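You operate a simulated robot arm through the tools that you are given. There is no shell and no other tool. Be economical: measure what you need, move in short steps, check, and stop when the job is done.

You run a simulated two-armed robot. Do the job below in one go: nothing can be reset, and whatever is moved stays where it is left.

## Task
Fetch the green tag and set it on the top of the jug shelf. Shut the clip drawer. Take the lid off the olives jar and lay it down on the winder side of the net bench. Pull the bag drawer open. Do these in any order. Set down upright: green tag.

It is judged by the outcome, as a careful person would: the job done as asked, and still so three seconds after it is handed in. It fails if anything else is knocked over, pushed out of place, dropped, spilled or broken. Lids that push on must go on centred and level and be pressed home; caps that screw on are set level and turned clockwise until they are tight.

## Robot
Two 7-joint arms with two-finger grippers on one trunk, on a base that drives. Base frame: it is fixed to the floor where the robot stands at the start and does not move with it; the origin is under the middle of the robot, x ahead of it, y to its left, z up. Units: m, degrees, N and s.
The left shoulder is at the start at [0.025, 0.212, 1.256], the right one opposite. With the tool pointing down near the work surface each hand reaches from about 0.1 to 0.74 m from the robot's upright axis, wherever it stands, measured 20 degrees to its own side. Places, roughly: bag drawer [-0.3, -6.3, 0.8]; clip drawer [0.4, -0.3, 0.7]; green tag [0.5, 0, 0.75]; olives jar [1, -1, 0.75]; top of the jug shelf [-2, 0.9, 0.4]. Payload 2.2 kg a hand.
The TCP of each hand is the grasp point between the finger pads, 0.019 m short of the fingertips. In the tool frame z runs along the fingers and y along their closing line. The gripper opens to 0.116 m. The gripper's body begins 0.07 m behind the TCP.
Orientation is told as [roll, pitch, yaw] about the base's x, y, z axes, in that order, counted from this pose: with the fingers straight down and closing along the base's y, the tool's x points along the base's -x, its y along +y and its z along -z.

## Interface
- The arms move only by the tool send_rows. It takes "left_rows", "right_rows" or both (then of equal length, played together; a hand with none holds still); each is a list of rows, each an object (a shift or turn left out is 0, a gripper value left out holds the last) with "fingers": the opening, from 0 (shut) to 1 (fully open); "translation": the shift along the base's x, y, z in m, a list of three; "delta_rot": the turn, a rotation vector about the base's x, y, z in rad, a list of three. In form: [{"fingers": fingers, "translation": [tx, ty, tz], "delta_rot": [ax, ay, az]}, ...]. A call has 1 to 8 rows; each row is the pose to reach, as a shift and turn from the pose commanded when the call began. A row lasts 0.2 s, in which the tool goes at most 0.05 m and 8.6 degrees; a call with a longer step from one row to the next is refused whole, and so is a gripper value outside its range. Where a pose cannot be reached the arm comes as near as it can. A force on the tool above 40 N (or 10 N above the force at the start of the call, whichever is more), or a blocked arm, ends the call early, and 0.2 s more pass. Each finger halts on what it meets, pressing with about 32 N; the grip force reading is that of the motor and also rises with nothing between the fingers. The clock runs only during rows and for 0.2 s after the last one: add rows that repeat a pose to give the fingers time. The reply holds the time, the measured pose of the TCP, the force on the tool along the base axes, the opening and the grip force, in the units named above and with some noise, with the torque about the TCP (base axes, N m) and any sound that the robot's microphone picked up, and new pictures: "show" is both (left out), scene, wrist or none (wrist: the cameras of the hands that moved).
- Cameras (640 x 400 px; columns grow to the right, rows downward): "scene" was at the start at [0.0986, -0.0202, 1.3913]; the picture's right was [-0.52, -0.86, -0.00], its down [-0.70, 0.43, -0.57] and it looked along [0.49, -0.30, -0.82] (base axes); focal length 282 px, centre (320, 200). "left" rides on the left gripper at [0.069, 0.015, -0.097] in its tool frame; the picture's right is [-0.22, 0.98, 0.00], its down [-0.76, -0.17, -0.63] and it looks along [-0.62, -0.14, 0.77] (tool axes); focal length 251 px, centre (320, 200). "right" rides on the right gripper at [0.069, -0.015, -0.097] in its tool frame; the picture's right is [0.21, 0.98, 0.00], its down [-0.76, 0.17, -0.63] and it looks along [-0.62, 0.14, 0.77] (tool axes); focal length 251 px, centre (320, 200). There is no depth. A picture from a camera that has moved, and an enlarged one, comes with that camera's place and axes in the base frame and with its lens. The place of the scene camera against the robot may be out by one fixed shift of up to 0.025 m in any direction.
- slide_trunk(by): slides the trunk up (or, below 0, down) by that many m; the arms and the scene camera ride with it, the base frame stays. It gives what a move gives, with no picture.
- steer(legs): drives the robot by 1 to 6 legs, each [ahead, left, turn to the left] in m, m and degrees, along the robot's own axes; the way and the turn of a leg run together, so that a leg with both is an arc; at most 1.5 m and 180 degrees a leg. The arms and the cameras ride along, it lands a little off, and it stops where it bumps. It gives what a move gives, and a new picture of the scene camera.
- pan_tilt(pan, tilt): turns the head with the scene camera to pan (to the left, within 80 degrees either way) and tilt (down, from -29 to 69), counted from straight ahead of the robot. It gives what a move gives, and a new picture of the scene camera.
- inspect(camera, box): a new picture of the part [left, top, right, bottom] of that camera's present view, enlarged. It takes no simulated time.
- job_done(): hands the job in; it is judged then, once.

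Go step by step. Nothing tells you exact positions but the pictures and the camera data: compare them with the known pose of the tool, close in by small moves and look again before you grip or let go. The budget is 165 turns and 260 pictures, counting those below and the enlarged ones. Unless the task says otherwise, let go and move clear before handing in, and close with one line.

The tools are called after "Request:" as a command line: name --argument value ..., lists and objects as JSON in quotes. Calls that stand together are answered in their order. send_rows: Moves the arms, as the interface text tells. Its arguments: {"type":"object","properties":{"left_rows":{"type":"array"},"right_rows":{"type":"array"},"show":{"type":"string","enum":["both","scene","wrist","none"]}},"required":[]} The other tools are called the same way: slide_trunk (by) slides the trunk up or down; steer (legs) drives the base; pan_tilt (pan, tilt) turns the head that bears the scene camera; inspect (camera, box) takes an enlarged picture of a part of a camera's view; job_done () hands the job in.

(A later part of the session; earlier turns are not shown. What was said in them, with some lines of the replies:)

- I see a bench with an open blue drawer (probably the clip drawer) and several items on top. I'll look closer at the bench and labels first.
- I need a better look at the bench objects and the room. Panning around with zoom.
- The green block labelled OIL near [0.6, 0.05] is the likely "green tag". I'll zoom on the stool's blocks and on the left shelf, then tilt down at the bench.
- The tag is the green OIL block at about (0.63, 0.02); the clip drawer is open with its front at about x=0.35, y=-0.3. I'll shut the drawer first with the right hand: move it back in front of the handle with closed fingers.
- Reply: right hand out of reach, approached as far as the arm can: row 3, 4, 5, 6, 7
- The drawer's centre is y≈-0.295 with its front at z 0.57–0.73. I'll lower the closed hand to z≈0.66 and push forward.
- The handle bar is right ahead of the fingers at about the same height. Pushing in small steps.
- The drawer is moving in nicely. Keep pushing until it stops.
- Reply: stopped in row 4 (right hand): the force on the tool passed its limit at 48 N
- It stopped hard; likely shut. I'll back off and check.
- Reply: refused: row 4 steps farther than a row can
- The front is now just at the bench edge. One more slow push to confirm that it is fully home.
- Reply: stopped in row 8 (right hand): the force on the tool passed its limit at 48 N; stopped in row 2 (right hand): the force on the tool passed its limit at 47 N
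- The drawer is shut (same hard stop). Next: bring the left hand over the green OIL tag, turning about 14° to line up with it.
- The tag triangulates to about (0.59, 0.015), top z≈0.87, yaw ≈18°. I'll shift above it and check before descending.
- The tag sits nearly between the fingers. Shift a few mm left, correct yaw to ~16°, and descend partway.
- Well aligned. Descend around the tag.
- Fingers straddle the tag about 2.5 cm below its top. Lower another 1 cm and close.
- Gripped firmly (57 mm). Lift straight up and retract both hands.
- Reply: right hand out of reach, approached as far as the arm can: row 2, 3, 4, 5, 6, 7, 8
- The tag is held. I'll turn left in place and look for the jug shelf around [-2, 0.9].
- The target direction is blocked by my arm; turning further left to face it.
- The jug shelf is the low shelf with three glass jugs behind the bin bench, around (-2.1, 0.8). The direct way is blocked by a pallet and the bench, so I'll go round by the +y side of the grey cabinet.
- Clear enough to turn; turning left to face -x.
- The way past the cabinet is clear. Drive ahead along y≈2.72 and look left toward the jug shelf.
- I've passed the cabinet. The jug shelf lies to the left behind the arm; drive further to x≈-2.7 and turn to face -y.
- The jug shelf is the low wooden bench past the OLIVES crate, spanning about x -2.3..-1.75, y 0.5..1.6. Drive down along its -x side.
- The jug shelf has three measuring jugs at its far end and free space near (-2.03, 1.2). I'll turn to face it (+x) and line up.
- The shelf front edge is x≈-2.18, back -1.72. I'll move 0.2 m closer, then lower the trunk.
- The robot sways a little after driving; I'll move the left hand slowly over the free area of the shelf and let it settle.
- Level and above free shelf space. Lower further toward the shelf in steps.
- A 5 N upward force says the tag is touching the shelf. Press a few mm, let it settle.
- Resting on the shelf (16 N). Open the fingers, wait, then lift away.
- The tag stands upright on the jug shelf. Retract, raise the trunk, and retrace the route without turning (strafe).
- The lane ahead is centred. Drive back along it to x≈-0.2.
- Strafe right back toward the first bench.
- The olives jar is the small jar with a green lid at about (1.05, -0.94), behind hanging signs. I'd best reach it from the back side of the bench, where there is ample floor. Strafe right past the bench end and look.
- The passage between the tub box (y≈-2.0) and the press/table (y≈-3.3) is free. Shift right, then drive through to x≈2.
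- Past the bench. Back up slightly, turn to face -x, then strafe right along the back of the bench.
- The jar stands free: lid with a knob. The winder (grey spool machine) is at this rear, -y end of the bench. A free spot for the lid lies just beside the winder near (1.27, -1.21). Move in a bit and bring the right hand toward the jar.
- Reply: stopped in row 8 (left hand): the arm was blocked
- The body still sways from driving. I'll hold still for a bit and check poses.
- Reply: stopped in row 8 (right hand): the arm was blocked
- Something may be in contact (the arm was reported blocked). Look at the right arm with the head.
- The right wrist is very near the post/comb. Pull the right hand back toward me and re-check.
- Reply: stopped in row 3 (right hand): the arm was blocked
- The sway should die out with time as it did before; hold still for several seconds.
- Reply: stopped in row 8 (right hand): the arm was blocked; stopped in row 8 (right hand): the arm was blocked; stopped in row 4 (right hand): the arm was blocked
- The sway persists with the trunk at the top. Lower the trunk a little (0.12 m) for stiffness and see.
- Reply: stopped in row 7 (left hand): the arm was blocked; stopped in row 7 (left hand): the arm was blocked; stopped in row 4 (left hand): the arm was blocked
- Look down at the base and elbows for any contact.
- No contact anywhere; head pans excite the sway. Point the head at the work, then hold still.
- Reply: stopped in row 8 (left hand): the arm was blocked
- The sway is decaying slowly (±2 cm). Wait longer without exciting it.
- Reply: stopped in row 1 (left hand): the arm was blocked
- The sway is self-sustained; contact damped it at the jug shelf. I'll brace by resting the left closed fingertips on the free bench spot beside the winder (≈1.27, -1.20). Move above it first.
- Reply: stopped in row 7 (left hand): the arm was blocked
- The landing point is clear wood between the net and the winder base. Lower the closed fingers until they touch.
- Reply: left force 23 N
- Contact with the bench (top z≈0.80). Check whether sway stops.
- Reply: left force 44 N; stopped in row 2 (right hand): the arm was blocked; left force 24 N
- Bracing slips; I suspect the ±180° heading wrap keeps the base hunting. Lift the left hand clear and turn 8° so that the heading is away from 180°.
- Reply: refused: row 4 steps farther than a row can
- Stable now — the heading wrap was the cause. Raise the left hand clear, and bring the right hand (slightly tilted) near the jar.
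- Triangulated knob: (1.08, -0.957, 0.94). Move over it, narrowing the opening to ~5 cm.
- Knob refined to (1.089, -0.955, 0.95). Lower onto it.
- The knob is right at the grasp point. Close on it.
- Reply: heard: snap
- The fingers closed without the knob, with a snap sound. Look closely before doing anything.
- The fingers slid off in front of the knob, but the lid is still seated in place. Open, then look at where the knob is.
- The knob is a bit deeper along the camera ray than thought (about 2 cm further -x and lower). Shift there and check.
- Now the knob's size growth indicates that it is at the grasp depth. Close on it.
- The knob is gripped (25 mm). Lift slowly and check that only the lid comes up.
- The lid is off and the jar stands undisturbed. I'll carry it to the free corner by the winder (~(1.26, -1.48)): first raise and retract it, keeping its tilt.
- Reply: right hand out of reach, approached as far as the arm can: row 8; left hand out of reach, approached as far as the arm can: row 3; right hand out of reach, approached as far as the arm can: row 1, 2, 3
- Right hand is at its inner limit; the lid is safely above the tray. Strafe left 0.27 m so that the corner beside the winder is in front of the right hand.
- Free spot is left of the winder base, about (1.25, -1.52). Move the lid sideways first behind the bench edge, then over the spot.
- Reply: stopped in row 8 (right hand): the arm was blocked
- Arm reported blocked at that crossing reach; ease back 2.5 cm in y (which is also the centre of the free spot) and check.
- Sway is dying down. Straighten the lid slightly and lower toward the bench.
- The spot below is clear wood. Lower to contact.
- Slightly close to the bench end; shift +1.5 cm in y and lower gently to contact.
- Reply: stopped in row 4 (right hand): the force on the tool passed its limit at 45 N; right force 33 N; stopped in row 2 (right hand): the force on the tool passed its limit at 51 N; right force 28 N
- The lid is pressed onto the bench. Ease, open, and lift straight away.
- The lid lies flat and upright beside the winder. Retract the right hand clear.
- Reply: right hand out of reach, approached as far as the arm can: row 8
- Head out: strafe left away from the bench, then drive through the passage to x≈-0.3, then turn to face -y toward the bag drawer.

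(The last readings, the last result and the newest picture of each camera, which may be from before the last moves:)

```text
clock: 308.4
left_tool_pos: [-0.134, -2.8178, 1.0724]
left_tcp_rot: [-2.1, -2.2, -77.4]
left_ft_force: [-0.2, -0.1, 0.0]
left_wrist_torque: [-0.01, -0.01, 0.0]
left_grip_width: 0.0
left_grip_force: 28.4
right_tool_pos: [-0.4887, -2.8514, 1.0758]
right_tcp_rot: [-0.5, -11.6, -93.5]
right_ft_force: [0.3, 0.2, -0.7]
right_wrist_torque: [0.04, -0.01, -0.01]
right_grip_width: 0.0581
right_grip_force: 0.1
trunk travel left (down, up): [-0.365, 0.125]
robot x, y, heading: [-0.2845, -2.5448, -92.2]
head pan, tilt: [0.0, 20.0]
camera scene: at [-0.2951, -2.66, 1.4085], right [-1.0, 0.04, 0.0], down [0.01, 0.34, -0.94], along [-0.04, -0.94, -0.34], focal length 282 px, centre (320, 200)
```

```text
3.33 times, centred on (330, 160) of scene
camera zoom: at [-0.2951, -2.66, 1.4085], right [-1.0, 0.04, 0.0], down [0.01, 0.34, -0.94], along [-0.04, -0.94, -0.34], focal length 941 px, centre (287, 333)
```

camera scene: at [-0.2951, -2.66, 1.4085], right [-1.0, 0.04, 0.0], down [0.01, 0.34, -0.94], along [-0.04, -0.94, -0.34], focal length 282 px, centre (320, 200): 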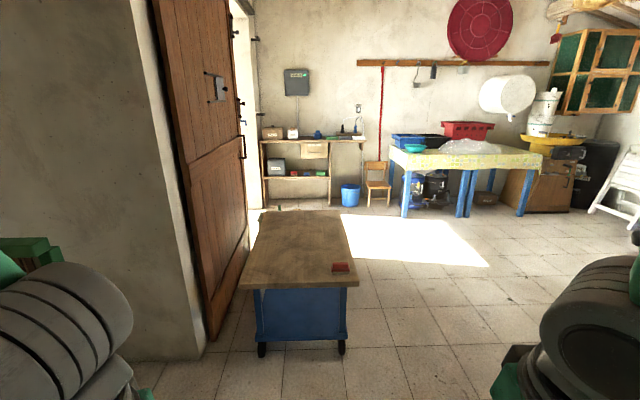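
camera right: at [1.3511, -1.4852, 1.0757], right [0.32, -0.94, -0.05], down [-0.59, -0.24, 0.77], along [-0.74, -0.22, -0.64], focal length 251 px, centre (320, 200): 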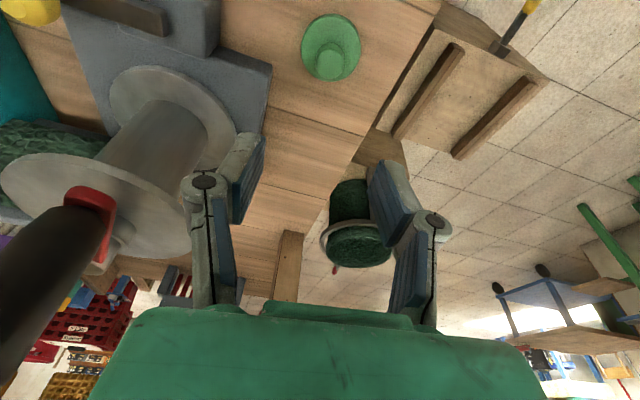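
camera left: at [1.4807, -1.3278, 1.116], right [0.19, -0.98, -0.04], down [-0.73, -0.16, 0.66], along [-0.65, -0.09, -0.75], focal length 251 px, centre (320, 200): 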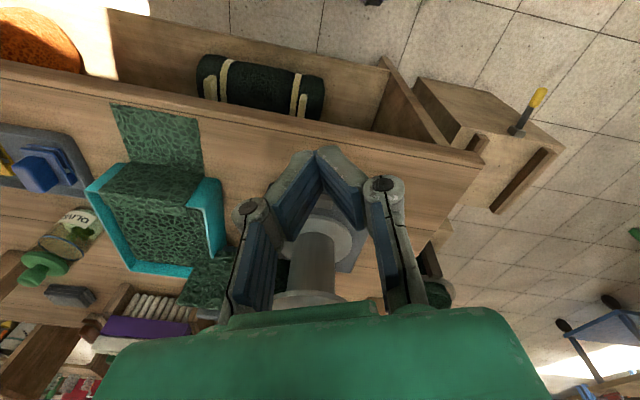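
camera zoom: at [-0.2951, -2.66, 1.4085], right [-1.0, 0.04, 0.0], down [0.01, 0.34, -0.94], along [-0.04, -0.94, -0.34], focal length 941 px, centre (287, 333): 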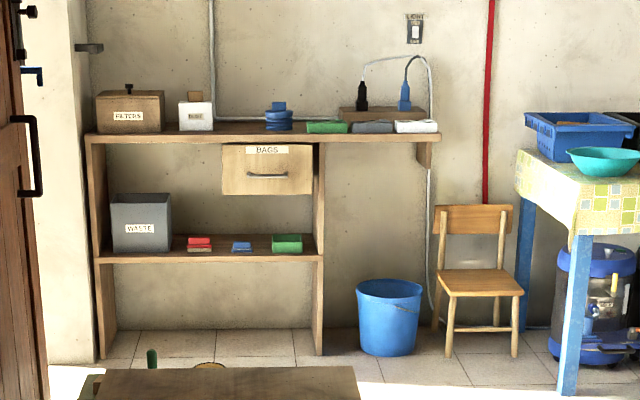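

The BAGS drawer with its bar handle is at about (-0.37, -6.2, 0.76). A blue cart stands in the way; I'll pass it on the right side and come in front of the drawer.

Request:
steer --legs '[[0, -0.75, 2.2], [1.4, 0, 0], [1.25, 0, 0]]'

Request:
pan_tilt --pan 25 --tilt 35

```text
clock: 324.8
left_tool_pos: [-0.9737, -5.4042, 1.0719]
left_tcp_rot: [-2.7, -1.9, -77.1]
left_ft_force: [1.1, 0.3, -1.2]
left_wrist_torque: [-0.03, 0.1, -0.01]
left_grip_width: 0.0
left_grip_force: 28.6
right_tool_pos: [-1.3293, -5.4391, 1.0781]
right_tcp_rot: [-1.0, -11.7, -93.1]
right_ft_force: [0.8, 0.1, -0.3]
right_wrist_torque: [0.04, 0.09, -0.03]
right_grip_width: 0.058
right_grip_force: 0.1
trunk travel left (down, up): [-0.365, 0.125]
robot x, y, heading: [-1.1363, -5.1326, -91.9]
head pan, tilt: [0.0, 20.0]
camera scene: at [-1.1313, -5.2457, 1.4084], right [-1.0, 0.03, 0.01], down [0.0, 0.34, -0.94], along [-0.04, -0.94, -0.34], focal length 282 px, centre (320, 200)
```

scene: 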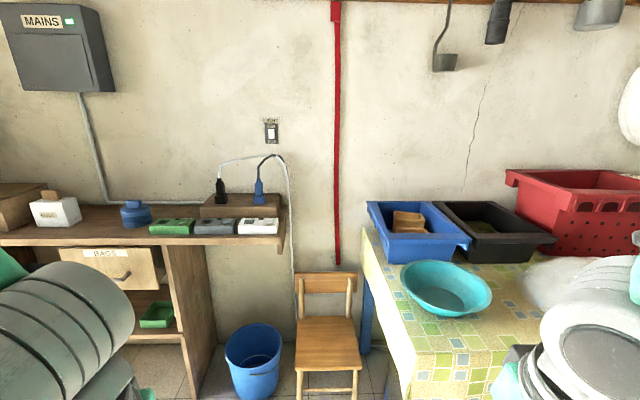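

```text
clock: 325.7
left_tool_pos: [-0.9755, -5.4025, 1.0708]
left_tcp_rot: [-2.5, -2.1, -77.0]
left_ft_force: [-0.1, 0.6, -0.2]
left_wrist_torque: [0.03, 0.04, 0.0]
left_grip_width: 0.0
left_grip_force: 28.6
right_tool_pos: [-1.3317, -5.4368, 1.0781]
right_tcp_rot: [-1.0, -11.8, -93.1]
right_ft_force: [0.1, -1.1, -0.3]
right_wrist_torque: [0.05, 0.01, -0.02]
right_grip_width: 0.0579
right_grip_force: 0.1
trunk travel left (down, up): [-0.365, 0.125]
robot x, y, heading: [-1.1349, -5.1366, -92.0]
head pan, tilt: [25.0, 35.0]
camera scene: at [-1.0944, -5.2339, 1.3842], right [-0.92, -0.39, 0.01], down [-0.23, 0.53, -0.82], along [0.31, -0.75, -0.58], focal length 282 px, centre (320, 200)
```

scene: 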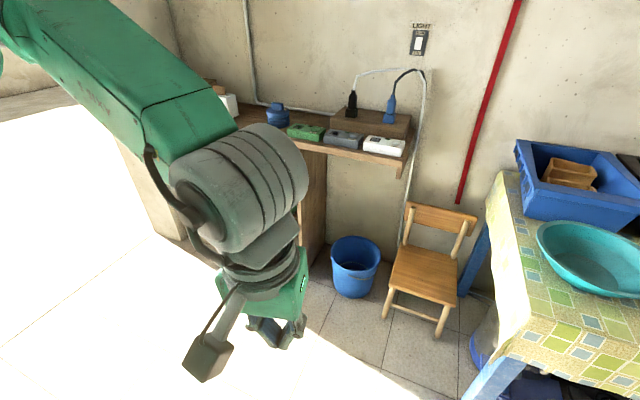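

I'll use the left hand. Shift left to x≈-0.6 and forward a bit.

Request:
steer --legs '[[0, 0.53, 2], [0.3, 0, 0]]'

Request:
pan_tilt --pan 10 --tilt 40

```text
clock: 330.4
left_tool_pos: [-0.4796, -5.7041, 1.077]
left_tcp_rot: [-0.4, -2.8, -75.0]
left_ft_force: [-0.5, -0.8, 1.1]
left_wrist_torque: [0.04, -0.06, -0.01]
left_grip_width: 0.0
left_grip_force: 28.6
right_tool_pos: [-0.8334, -5.7509, 1.0686]
right_tcp_rot: [1.3, -11.3, -91.4]
right_ft_force: [-1.0, 3.3, -0.4]
right_wrist_torque: [-0.17, -0.1, -0.01]
right_grip_width: 0.0579
right_grip_force: 0.0
trunk travel left (down, up): [-0.365, 0.125]
robot x, y, heading: [-0.6123, -5.4427, -89.4]
head pan, tilt: [25.0, 35.0]
camera scene: at [-0.608, -5.5406, 1.3852], right [-0.9, -0.43, -0.02], down [-0.23, 0.52, -0.82], along [0.36, -0.74, -0.57], focal length 282 px, centre (320, 200)
```

scene: 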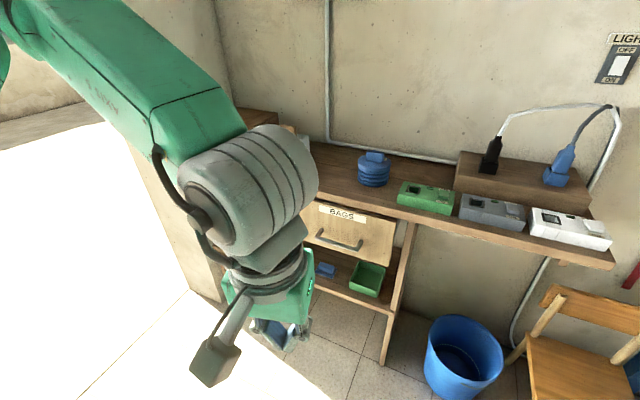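

```text
clock: 331.2
left_tool_pos: [-0.4713, -5.7029, 1.076]
left_tcp_rot: [-1.0, -2.6, -75.0]
left_ft_force: [-0.3, -0.8, -0.7]
left_wrist_torque: [0.02, -0.03, -0.03]
left_grip_width: 0.0
left_grip_force: 28.1
right_tool_pos: [-0.8219, -5.7587, 1.0758]
right_tcp_rot: [1.0, -12.2, -91.5]
right_ft_force: [-0.6, 0.2, -1.0]
right_wrist_torque: [-0.01, -0.07, 0.01]
right_grip_width: 0.0581
right_grip_force: 0.0
trunk travel left (down, up): [-0.365, 0.125]
robot x, y, heading: [-0.6154, -5.4392, -89.5]
head pan, tilt: [10.0, 40.0]
camera scene: at [-0.6001, -5.5465, 1.3768], right [-0.98, -0.18, 0.0], down [-0.12, 0.64, -0.76], along [0.14, -0.75, -0.65], focal length 282 px, centre (320, 200)
```

scene: 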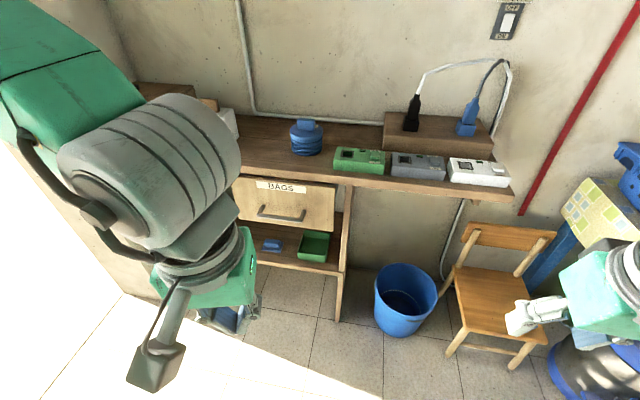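

Handle ≈ (-0.37, -6.17, 0.765). I'll turn the left hand so the fingers point forward (-y) and close vertically.

Request:
send_rows --left_rows '[{"fingers": 0.5, "delta_rot": [0, 0, 0.15]}, {"delta_rot": [0, 0, 0.3]}, {"delta_rot": [0, 0, 0.45]}, {"delta_rot": [0, 0, 0.6]}, {"delta_rot": [0, 0, 0.75]}, {"delta_rot": [0, 0, 0.9]}, {"delta_rot": [0, 0, 1.05]}, {"delta_rot": [0, 0, 1.2]}]' --show "none"

Request:
send_rows --left_rows '[{"delta_rot": [0, 0, 0.1]}, {"delta_rot": [0, 0, 0.1]}]' --show "scene"

```text
clock: 333.0
left_tool_pos: [-0.4773, -5.7032, 1.0764]
left_tcp_rot: [-1.2, -3.3, -6.1]
left_ft_force: [-0.2, -0.3, 0.2]
left_wrist_torque: [0.01, -0.03, 0.02]
left_grip_width: 0.058
left_grip_force: 0.0
right_tool_pos: [-0.8282, -5.7579, 1.0747]
right_tcp_rot: [1.4, -12.3, -91.7]
right_ft_force: [0.1, 0.3, -0.2]
right_wrist_torque: [-0.02, -0.07, -0.02]
right_grip_width: 0.0578
right_grip_force: 0.0
trunk travel left (down, up): [-0.365, 0.125]
robot x, y, heading: [-0.6158, -5.4424, -89.8]
head pan, tilt: [10.0, 40.0]
```

```text
clock: 333.8
left_tool_pos: [-0.4542, -5.7013, 1.0746]
left_tcp_rot: [-1.6, -2.7, -0.3]
left_ft_force: [0.1, -0.2, 0.8]
left_wrist_torque: [0.0, -0.03, 0.0]
left_grip_width: 0.058
left_grip_force: 0.1
right_tool_pos: [-0.8058, -5.7584, 1.0769]
right_tcp_rot: [0.7, -12.6, -91.3]
right_ft_force: [-0.2, -0.2, -0.1]
right_wrist_torque: [0.04, 0.01, 0.03]
right_grip_width: 0.0581
right_grip_force: 0.2
trunk travel left (down, up): [-0.365, 0.125]
robot x, y, heading: [-0.6041, -5.441, -89.4]
head pan, tilt: [10.0, 40.0]
stopped in row 2 (left hand): the arm was blocked; the commanded pose is now the measured one
camera scene: at [-0.5828, -5.5453, 1.3767], right [-0.98, -0.18, 0.01], down [-0.13, 0.63, -0.76], along [0.13, -0.75, -0.65], focal length 282 px, centre (320, 200)
```

scene: 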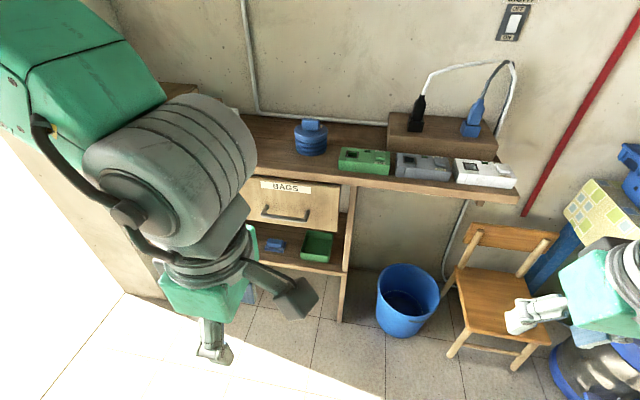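

Now pitch the fingers forward.

Request:
send_rows --left_rows '[{"translation": [0, 0.01, -0.01], "delta_rot": [-0.14, 0, 0]}, {"translation": [0, 0.02, -0.02], "delta_rot": [-0.28, 0, 0]}, {"translation": [0, 0.03, -0.03], "delta_rot": [-0.42, 0, 0]}, {"translation": [0, 0.04, -0.04], "delta_rot": [-0.56, 0, 0]}, {"translation": [0, 0.04, -0.06], "delta_rot": [-0.7, 0, 0]}, {"translation": [0, 0.04, -0.08], "delta_rot": [-0.84, 0, 0]}, {"translation": [0, 0.04, -0.1], "delta_rot": [-0.98, 0, 0]}, {"translation": [0, 0.04, -0.12], "delta_rot": [-1.12, 0, 0]}]' --show "none"

Request:
send_rows --left_rows '[{"translation": [0, 0, -0.02], "delta_rot": [-0.14, 0, 0]}, {"translation": [0, 0, -0.04], "delta_rot": [-0.28, 0, 0]}, {"translation": [0, 0, -0.06], "delta_rot": [-0.4, 0, 0]}, {"translation": [0, 0, -0.06], "delta_rot": [-0.4, 0, 0]}]' --show "both"

```text
clock: 335.6
left_tool_pos: [-0.4936, -5.7299, 0.9324]
left_tcp_rot: [-65.2, -1.6, 1.7]
left_ft_force: [-0.5, 0.1, -0.8]
left_wrist_torque: [-0.03, 0.01, 0.01]
left_grip_width: 0.0578
left_grip_force: 0.0
left hand out of reach, approached as far as the arm can: row 1, 2, 3, 4, 5, 6, 7, 8
right_tool_pos: [-0.8147, -5.7542, 1.0757]
right_tcp_rot: [0.8, -12.5, -91.2]
right_ft_force: [-0.3, 0.3, 0.8]
right_wrist_torque: [-0.01, -0.02, 0.03]
right_grip_width: 0.0581
right_grip_force: 0.0
trunk travel left (down, up): [-0.365, 0.125]
robot x, y, heading: [-0.6049, -5.4401, -89.7]
head pan, tilt: [10.0, 40.0]
```

```text
clock: 336.6
left_tool_pos: [-0.5062, -5.8718, 0.8626]
left_tcp_rot: [-88.4, -1.2, 2.4]
left_ft_force: [-0.9, 0.2, 0.4]
left_wrist_torque: [0.0, 0.05, 0.1]
left_grip_width: 0.0578
left_grip_force: 0.1
left hand out of reach, approached as far as the arm can: row 1, 2, 3, 4
right_tool_pos: [-0.8278, -5.7521, 1.0733]
right_tcp_rot: [1.2, -11.9, -91.5]
right_ft_force: [-1.0, 1.4, -0.3]
right_wrist_torque: [-0.13, -0.06, 0.0]
right_grip_width: 0.0578
right_grip_force: 0.1
trunk travel left (down, up): [-0.365, 0.125]
robot x, y, heading: [-0.6136, -5.4381, -89.5]
head pan, tilt: [10.0, 40.0]
camera scene: at [-0.6213, -5.5446, 1.3773], right [-0.98, -0.18, -0.01], down [-0.1, 0.63, -0.77], along [0.15, -0.75, -0.64], focal length 282 px, centre (320, 200)
camera left: at [-0.5788, -5.7772, 0.848], right [0.23, 0.03, -0.97], down [0.73, 0.66, 0.2], along [0.65, -0.75, 0.13], focal length 251 px, centre (320, 200)
```

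scene: 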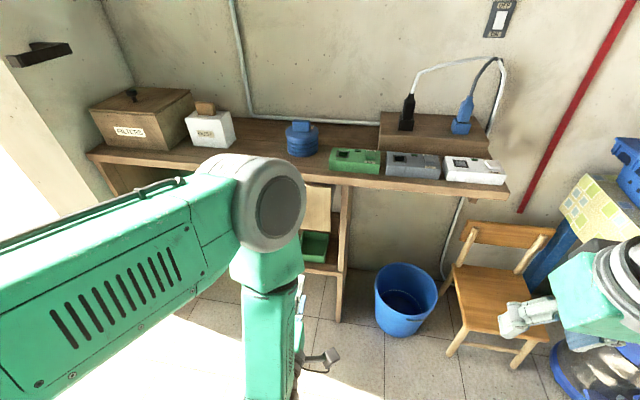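
left: 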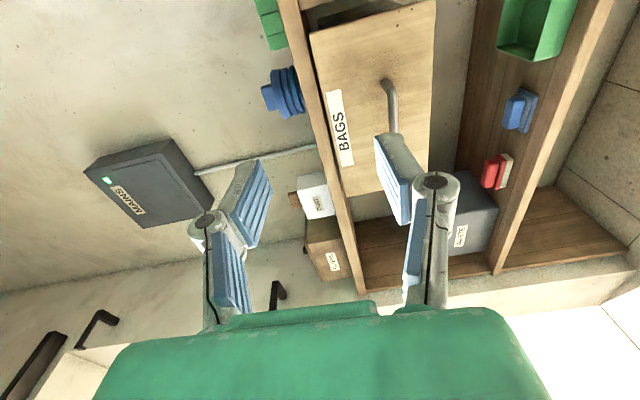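

The hand points forward; the bar handle appears at about (-0.40, y≈-6.17, 0.764). Approach in line, stopping short to recheck.

Request:
send_rows --left_rows '[{"translation": [0.02, -0.03, -0.02]}, {"translation": [0.045, -0.06, -0.04]}, {"translation": [0.07, -0.09, -0.06]}, {"translation": [0.09, -0.12, -0.08]}, {"translation": [0.106, -0.15, -0.099]}, {"translation": [0.106, -0.17, -0.099]}, {"translation": [0.106, -0.17, -0.099]}, {"translation": [0.106, -0.17, -0.099]}]' --show "wrist"

Request:
inspect --camera "scene" --box '[200, 140, 400, 300]'

```text
clock: 338.4
left_tool_pos: [-0.3905, -6.0397, 0.7656]
left_tcp_rot: [-88.6, -1.3, 2.6]
left_ft_force: [-0.6, 0.7, 0.4]
left_wrist_torque: [0.05, -0.02, 0.04]
left_grip_width: 0.0581
left_grip_force: 0.0
right_tool_pos: [-0.8253, -5.7522, 1.0724]
right_tcp_rot: [1.1, -11.9, -91.3]
right_ft_force: [-0.1, 0.6, -0.5]
right_wrist_torque: [0.0, -0.09, 0.05]
right_grip_width: 0.0581
right_grip_force: 0.0
trunk travel left (down, up): [-0.365, 0.125]
robot x, y, heading: [-0.6087, -5.4404, -89.6]
head pan, tilt: [10.0, 40.0]
camera left: at [-0.463, -5.9462, 0.7501], right [0.23, 0.03, -0.97], down [0.72, 0.66, 0.2], along [0.65, -0.75, 0.13], focal length 251 px, centre (320, 200)
```

left: 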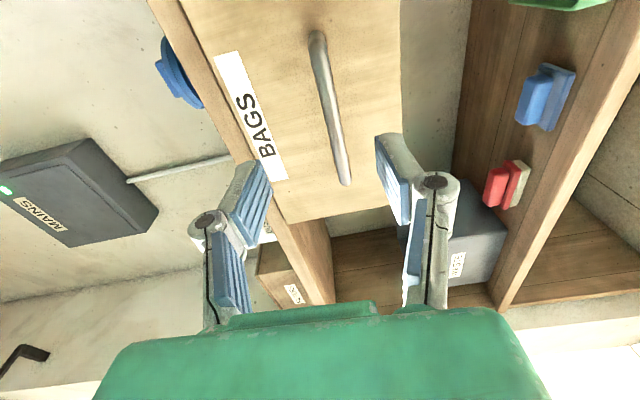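

```text
2.50 times, centred on (300, 220) of scene
camera zoom: at [-0.6207, -5.5457, 1.3771], right [-0.98, -0.18, -0.02], down [-0.1, 0.63, -0.77], along [0.15, -0.75, -0.64], focal length 706 px, centre (370, 150)
```

zoom: 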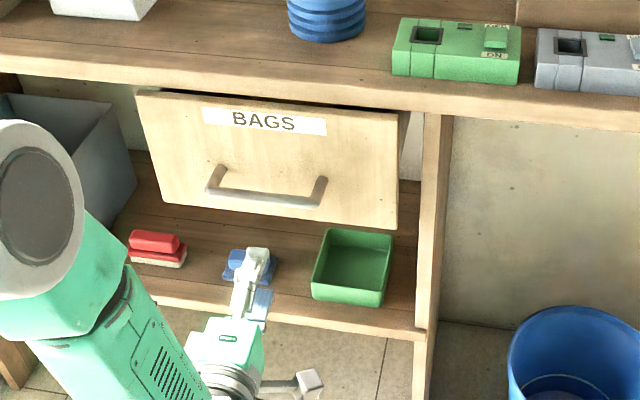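

Refined bar position: (-0.37, -6.21, 0.756). Align and advance.

Request:
send_rows --left_rows '[{"translation": [0.01, -0.02, -0.006]}, {"translation": [0.02, -0.05, -0.01]}, {"translation": [0.02, -0.08, -0.01]}, {"translation": [0.02, -0.105, -0.01]}, {"translation": [0.02, -0.125, -0.01]}, {"translation": [0.02, -0.135, -0.01]}]' --show "wrist"

Request:
inspect --camera "scene" --box '[220, 160, 340, 260]'

```text
clock: 339.8
left_tool_pos: [-0.3442, -6.1741, 0.749]
left_tcp_rot: [-88.5, 0.0, 2.6]
left_ft_force: [0.7, 0.0, -0.8]
left_wrist_torque: [-0.01, 0.01, -0.06]
left_grip_width: 0.0581
left_grip_force: 0.1
right_tool_pos: [-0.7936, -5.7554, 1.0787]
right_tcp_rot: [-0.2, -12.3, -90.8]
right_ft_force: [0.9, 0.8, 0.0]
right_wrist_torque: [0.05, 0.03, 0.0]
right_grip_width: 0.0579
right_grip_force: 0.0
trunk travel left (down, up): [-0.365, 0.125]
robot x, y, heading: [-0.6015, -5.4394, -89.4]
head pan, tilt: [10.0, 40.0]
camera left: at [-0.4181, -6.08, 0.7362], right [0.21, 0.03, -0.98], down [0.73, 0.66, 0.18], along [0.65, -0.75, 0.12], focal length 251 px, centre (320, 200)
```

left: 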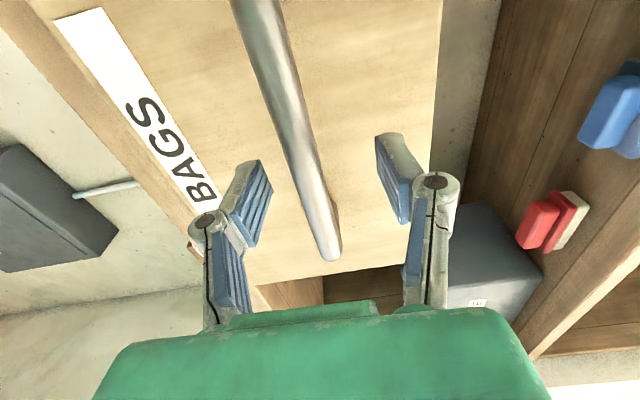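

```text
4.00 times, centred on (280, 210) of scene
camera zoom: at [-0.5774, -5.5459, 1.3766], right [-0.98, -0.18, 0.01], down [-0.13, 0.64, -0.76], along [0.13, -0.75, -0.65], focal length 1129 px, centre (480, 160)
```

zoom: 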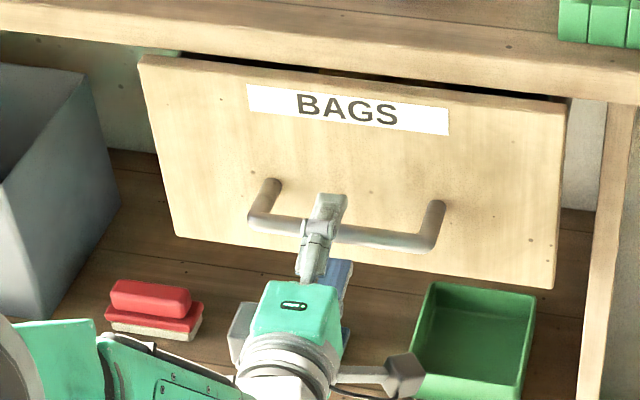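

The bar is between the fingers; go 3 cm further, 1 cm up, and close.

Request:
send_rows --left_rows '[{"translation": [0, -0.012, 0.005]}, {"translation": [0, -0.024, 0.01]}, {"translation": [0, -0.032, 0.01]}, {"translation": [0, -0.032, 0.01]}]' --show "wrist"

```text
clock: 340.8
left_tool_pos: [-0.3562, -6.2043, 0.7629]
left_tcp_rot: [-88.7, -0.4, 2.6]
left_ft_force: [0.5, -0.1, 0.3]
left_wrist_torque: [0.0, -0.01, -0.01]
left_grip_width: 0.058
left_grip_force: 0.0
left hand out of reach, approached as far as the arm can: row 3, 4
right_tool_pos: [-0.8085, -5.7558, 1.0769]
right_tcp_rot: [0.5, -12.2, -91.1]
right_ft_force: [-0.6, 1.2, 0.3]
right_wrist_torque: [0.04, 0.03, 0.0]
right_grip_width: 0.058
right_grip_force: 0.0
trunk travel left (down, up): [-0.365, 0.125]
robot x, y, heading: [-0.6048, -5.438, -89.7]
head pan, tilt: [10.0, 40.0]
camera left: at [-0.4293, -6.1109, 0.749], right [0.22, 0.03, -0.97], down [0.73, 0.66, 0.19], along [0.65, -0.75, 0.12], focal length 251 px, centre (320, 200)
```

left: 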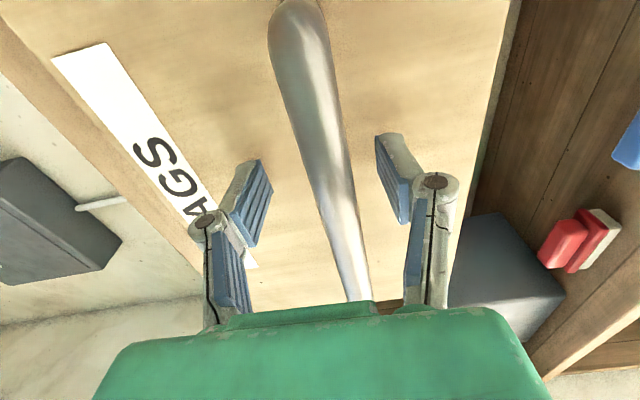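

The bar seems slightly behind the grasp point; back off 2 cm and close.

Request:
send_rows --left_rows '[{"translation": [0, 0.02, 0.0]}, {"translation": [0, 0.02, 0.0], "fingers": 0.25}, {"translation": [0, 0.02, 0.0], "fingers": 0.0}, {"translation": [0, 0.02, 0.0]}, {"translation": [0, 0.02, 0.0]}]' --show "wrist"

```text
clock: 342.0
left_tool_pos: [-0.3549, -6.1838, 0.7583]
left_tcp_rot: [-88.1, -0.3, 2.4]
left_ft_force: [-4.5, 1.1, -27.7]
left_wrist_torque: [-0.61, 0.33, 0.13]
left_grip_width: 0.006
left_grip_force: 28.8
right_tool_pos: [-0.8036, -5.7575, 1.0775]
right_tcp_rot: [0.5, -12.3, -91.2]
right_ft_force: [-0.1, 0.4, -0.6]
right_wrist_torque: [-0.01, 0.01, -0.01]
right_grip_width: 0.058
right_grip_force: 0.2
trunk travel left (down, up): [-0.365, 0.125]
robot x, y, heading: [-0.6016, -5.4443, -89.5]
head pan, tilt: [10.0, 40.0]
camera left: at [-0.4276, -6.09, 0.7466], right [0.22, 0.04, -0.97], down [0.73, 0.66, 0.19], along [0.65, -0.75, 0.11], focal length 251 px, centre (320, 200)
```

left: 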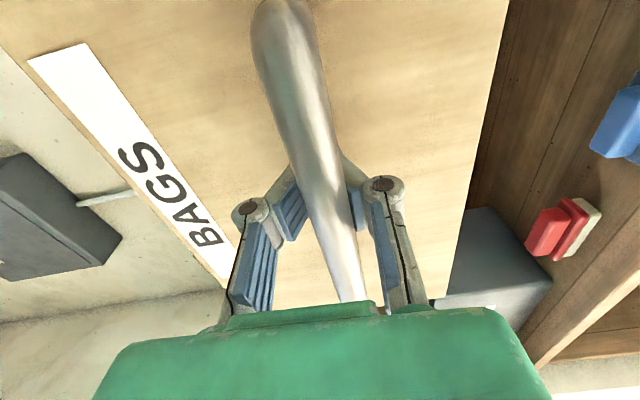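

The fingers have closed behind the bar, hooking it. Pull gently toward me and see whether the drawer follows.

Request:
send_rows --left_rows '[{"translation": [0, 0.01, 0.006]}, {"translation": [0, 0.02, 0.006]}, {"translation": [0, 0.035, 0.006]}, {"translation": [0, 0.05, 0.006]}, {"translation": [0, 0.07, 0.006]}]' --show "both"

```text
clock: 342.5
left_tool_pos: [-0.3541, -6.1594, 0.758]
left_tcp_rot: [-87.0, 0.0, 2.1]
left_ft_force: [1.1, -0.5, -30.6]
left_wrist_torque: [-0.71, 0.4, 0.38]
left_grip_width: 0.0058
left_grip_force: 29.0
right_tool_pos: [-0.7997, -5.7561, 1.0792]
right_tcp_rot: [0.7, -13.1, -91.1]
right_ft_force: [-0.3, 0.7, -0.2]
right_wrist_torque: [-0.01, -0.04, 0.05]
right_grip_width: 0.0582
right_grip_force: 0.0
trunk travel left (down, up): [-0.365, 0.125]
robot x, y, heading: [-0.6026, -5.4429, -89.6]
head pan, tilt: [10.0, 40.0]
stopped in row 2 (left hand): the force on the tool passed its limit at 41 N (the readings are from after the stop); the commanded pose is now the measured one
camera scene: at [-0.5938, -5.5488, 1.3766], right [-0.98, -0.18, 0.0], down [-0.12, 0.64, -0.76], along [0.14, -0.75, -0.65], focal length 282 px, centre (320, 200)
camera left: at [-0.4274, -6.0638, 0.7485], right [0.21, 0.06, -0.97], down [0.73, 0.65, 0.2], along [0.65, -0.76, 0.1], focal length 251 px, centre (320, 200)
```

scene: 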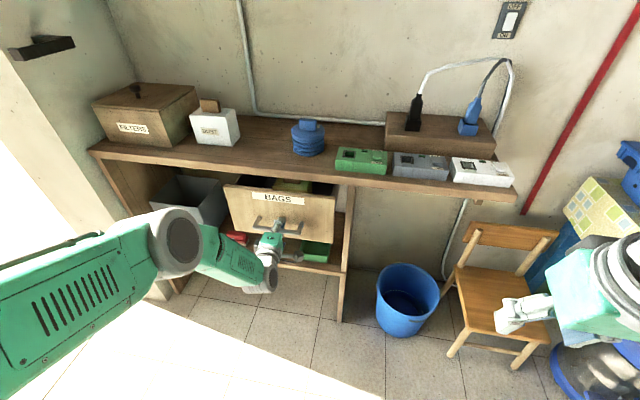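
left: 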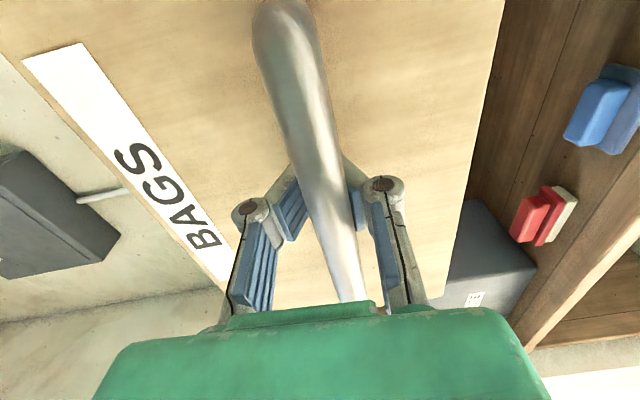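

The drawer is opening. Relieve the vertical force by lowering ~1 cm while pulling further.

Request:
send_rows --left_rows '[{"translation": [0, 0.005, -0.008]}, {"translation": [0, 0.015, -0.012]}, {"translation": [0, 0.03, -0.012]}, {"translation": [0, 0.045, -0.012]}, {"translation": [0, 0.06, -0.012]}, {"translation": [0, 0.075, -0.012]}, {"translation": [0, 0.09, -0.012]}]' --show "scene"

```text
clock: 344.1
left_tool_pos: [-0.3559, -6.0723, 0.7541]
left_tcp_rot: [-87.9, -0.2, 2.2]
left_ft_force: [-0.4, -0.5, -3.7]
left_wrist_torque: [-0.04, 0.07, 0.02]
left_grip_width: 0.0
left_grip_force: 28.3
right_tool_pos: [-0.8025, -5.756, 1.0802]
right_tcp_rot: [0.6, -13.0, -91.1]
right_ft_force: [0.0, -0.3, 0.7]
right_wrist_torque: [-0.04, 0.03, -0.05]
right_grip_width: 0.058
right_grip_force: 0.1
trunk travel left (down, up): [-0.365, 0.125]
robot x, y, heading: [-0.6042, -5.4401, -89.8]
head pan, tilt: [10.0, 40.0]
camera scene: at [-0.595, -5.5459, 1.3769], right [-0.98, -0.18, 0.0], down [-0.12, 0.64, -0.76], along [0.14, -0.75, -0.65], focal length 282 px, centre (320, 200)
```

scene: 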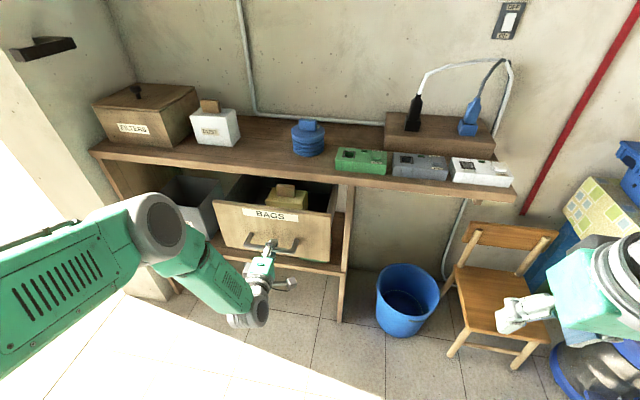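

The drawer slides nicely. Keep pulling.

Request:
send_rows --left_rows '[{"translation": [0, 0.02, 0]}, {"translation": [0, 0.04, 0]}, {"translation": [0, 0.06, 0]}, {"translation": [0, 0.08, 0]}, {"translation": [0, 0.1, 0]}, {"translation": [0, 0.12, 0]}]' --show "both"

```text
clock: 345.5
left_tool_pos: [-0.3557, -5.957, 0.7535]
left_tcp_rot: [-88.3, -0.1, 2.2]
left_ft_force: [-0.5, -26.8, 0.4]
left_wrist_torque: [0.03, 0.1, -0.42]
left_grip_width: 0.006
left_grip_force: 28.3
right_tool_pos: [-0.8012, -5.7587, 1.0797]
right_tcp_rot: [0.6, -13.0, -91.1]
right_ft_force: [0.2, -0.6, 0.1]
right_wrist_torque: [0.02, 0.01, -0.06]
right_grip_width: 0.058
right_grip_force: 0.1
trunk travel left (down, up): [-0.365, 0.125]
robot x, y, heading: [-0.6035, -5.4392, -89.5]
head pan, tilt: [10.0, 40.0]
camera scene: at [-0.5954, -5.5515, 1.3765], right [-0.98, -0.18, 0.0], down [-0.12, 0.64, -0.76], along [0.14, -0.75, -0.65], focal length 282 px, centre (320, 200)
camera left: at [-0.4286, -5.8627, 0.7419], right [0.22, 0.04, -0.98], down [0.73, 0.66, 0.19], along [0.65, -0.75, 0.11], focal length 251 px, centre (320, 200)
```

scene: 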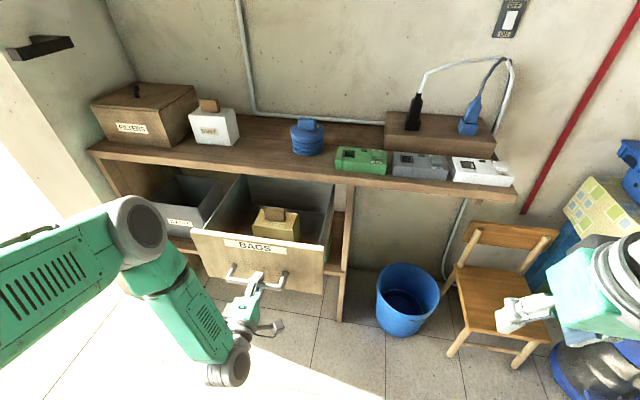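
left: 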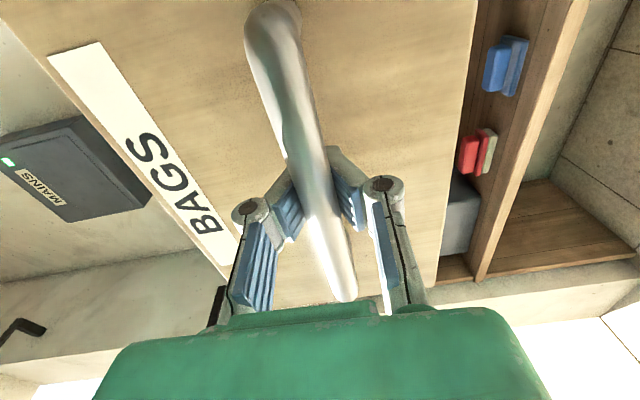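

A 27 N resistance: probably near the end stop. Pull 2 cm more to check.

Request:
send_rows --left_rows '[{"translation": [0, 0.008, 0]}, {"translation": [0, 0.016, 0]}, {"translation": [0, 0.024, 0]}]' --show "none"

```text
clock: 345.8
left_tool_pos: [-0.3567, -5.9574, 0.7545]
left_tcp_rot: [-88.1, -0.2, 2.2]
left_ft_force: [-6.6, -31.0, -27.1]
left_wrist_torque: [-0.38, 0.29, 0.33]
left_grip_width: 0.0057
left_grip_force: 28.4
right_tool_pos: [-0.7999, -5.7612, 1.0793]
right_tcp_rot: [0.9, -13.1, -91.3]
right_ft_force: [-0.1, -0.1, -0.4]
right_wrist_torque: [-0.02, 0.03, 0.02]
right_grip_width: 0.058
right_grip_force: 0.1
trunk travel left (down, up): [-0.365, 0.125]
robot x, y, heading: [-0.6034, -5.4403, -89.9]
head pan, tilt: [10.0, 40.0]
stopped in row 1 (left hand): the force on the tool passed its limit at 54 N (the readings are from after the stop); the commanded pose is now the measured one
```

It's at the end stop: fully open. Relax, open the fingers, and withdraw straight back.

Request:
send_rows --left_rows '[{"translation": [0, -0.006, -0.004]}, {"translation": [0, -0.006, -0.004], "fingers": 0.3}, {"translation": [0, -0.006, -0.004], "fingers": 0.6}, {"translation": [0, -0.006, -0.004], "fingers": 0.6}]' --show "wrist"

```text
clock: 346.8
left_tool_pos: [-0.3569, -5.9584, 0.753]
left_tcp_rot: [-88.5, -0.2, 2.3]
left_ft_force: [-0.7, 0.5, -0.3]
left_wrist_torque: [0.02, -0.01, -0.02]
left_grip_width: 0.0694
left_grip_force: 0.1
right_tool_pos: [-0.8004, -5.7541, 1.0812]
right_tcp_rot: [0.8, -13.3, -91.1]
right_ft_force: [0.5, -0.1, 0.4]
right_wrist_torque: [0.0, -0.01, -0.03]
right_grip_width: 0.058
right_grip_force: 0.0
trunk travel left (down, up): [-0.365, 0.125]
robot x, y, heading: [-0.606, -5.4398, -89.7]
head pan, tilt: [10.0, 40.0]
camera left: at [-0.4279, -5.8636, 0.7405], right [0.22, 0.03, -0.98], down [0.73, 0.66, 0.18], along [0.65, -0.75, 0.12], focal length 251 px, centre (320, 200)
```

left: 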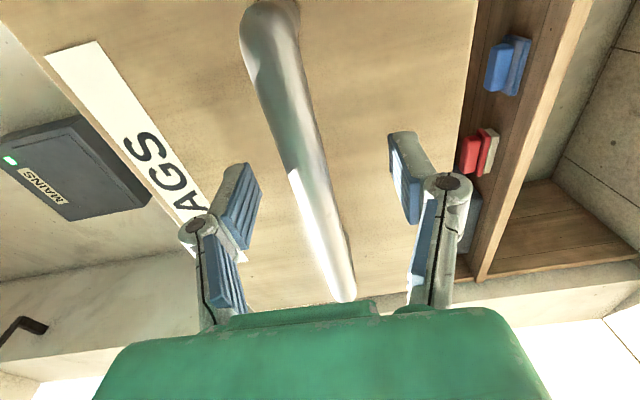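

The bar is clear of both fingers. Back the robot off 0.13 m.

Request:
steer --legs '[[-0.13, 0, 0]]'

Request:
inspect --camera "left" --box '[160, 0, 560, 320]'

```text
clock: 348.1
left_tool_pos: [-0.3548, -5.8296, 0.7534]
left_tcp_rot: [-88.6, -0.3, 2.3]
left_ft_force: [-0.6, -0.3, 0.1]
left_wrist_torque: [-0.01, -0.02, -0.03]
left_grip_width: 0.0695
left_grip_force: 0.1
right_tool_pos: [-0.8009, -5.627, 1.0807]
right_tcp_rot: [0.7, -13.4, -91.2]
right_ft_force: [-0.2, -0.6, 0.1]
right_wrist_torque: [-0.03, 0.01, -0.03]
right_grip_width: 0.0581
right_grip_force: 0.1
trunk travel left (down, up): [-0.365, 0.125]
robot x, y, heading: [-0.6063, -5.3133, -89.9]
head pan, tilt: [10.0, 40.0]
camera scene: at [-0.5962, -5.4186, 1.3769], right [-0.98, -0.18, 0.0], down [-0.12, 0.64, -0.76], along [0.14, -0.75, -0.65], focal length 282 px, centre (320, 200)
```

scene: 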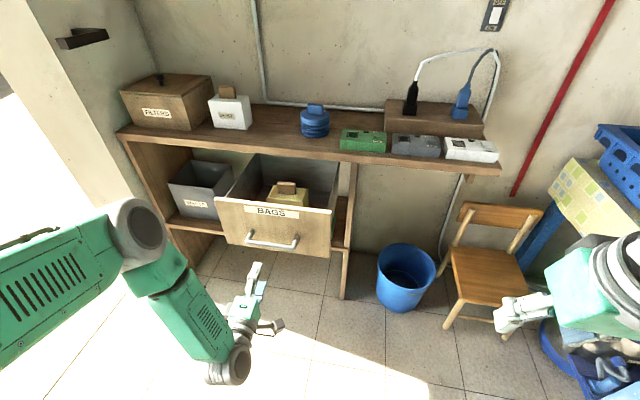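

```text
1.25 times, centred on (360, 160) of left
camera zoom: at [-0.4289, -5.7364, 0.7404], right [0.22, 0.03, -0.98], down [0.73, 0.66, 0.18], along [0.65, -0.75, 0.12], focal length 314 px, centre (270, 250)
```

zoom: 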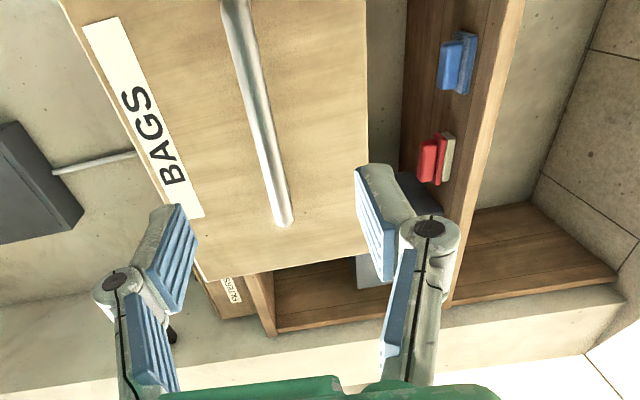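

The bag drawer is fully open and the hand is clear. The clip drawer is shut, the tag is upright on the jug shelf and the lid is beside the winder, so I'm handing in.

Request:
job_done

```text
The job is handed in.
```

All four parts are done and handed in: the green tag is upright on the jug shelf, the clip drawer is shut, the olives jar lid lies beside the winder on the net bench, and the bag drawer is fully open. I took "winder side" to mean the end of the bench with the grey spool machine.
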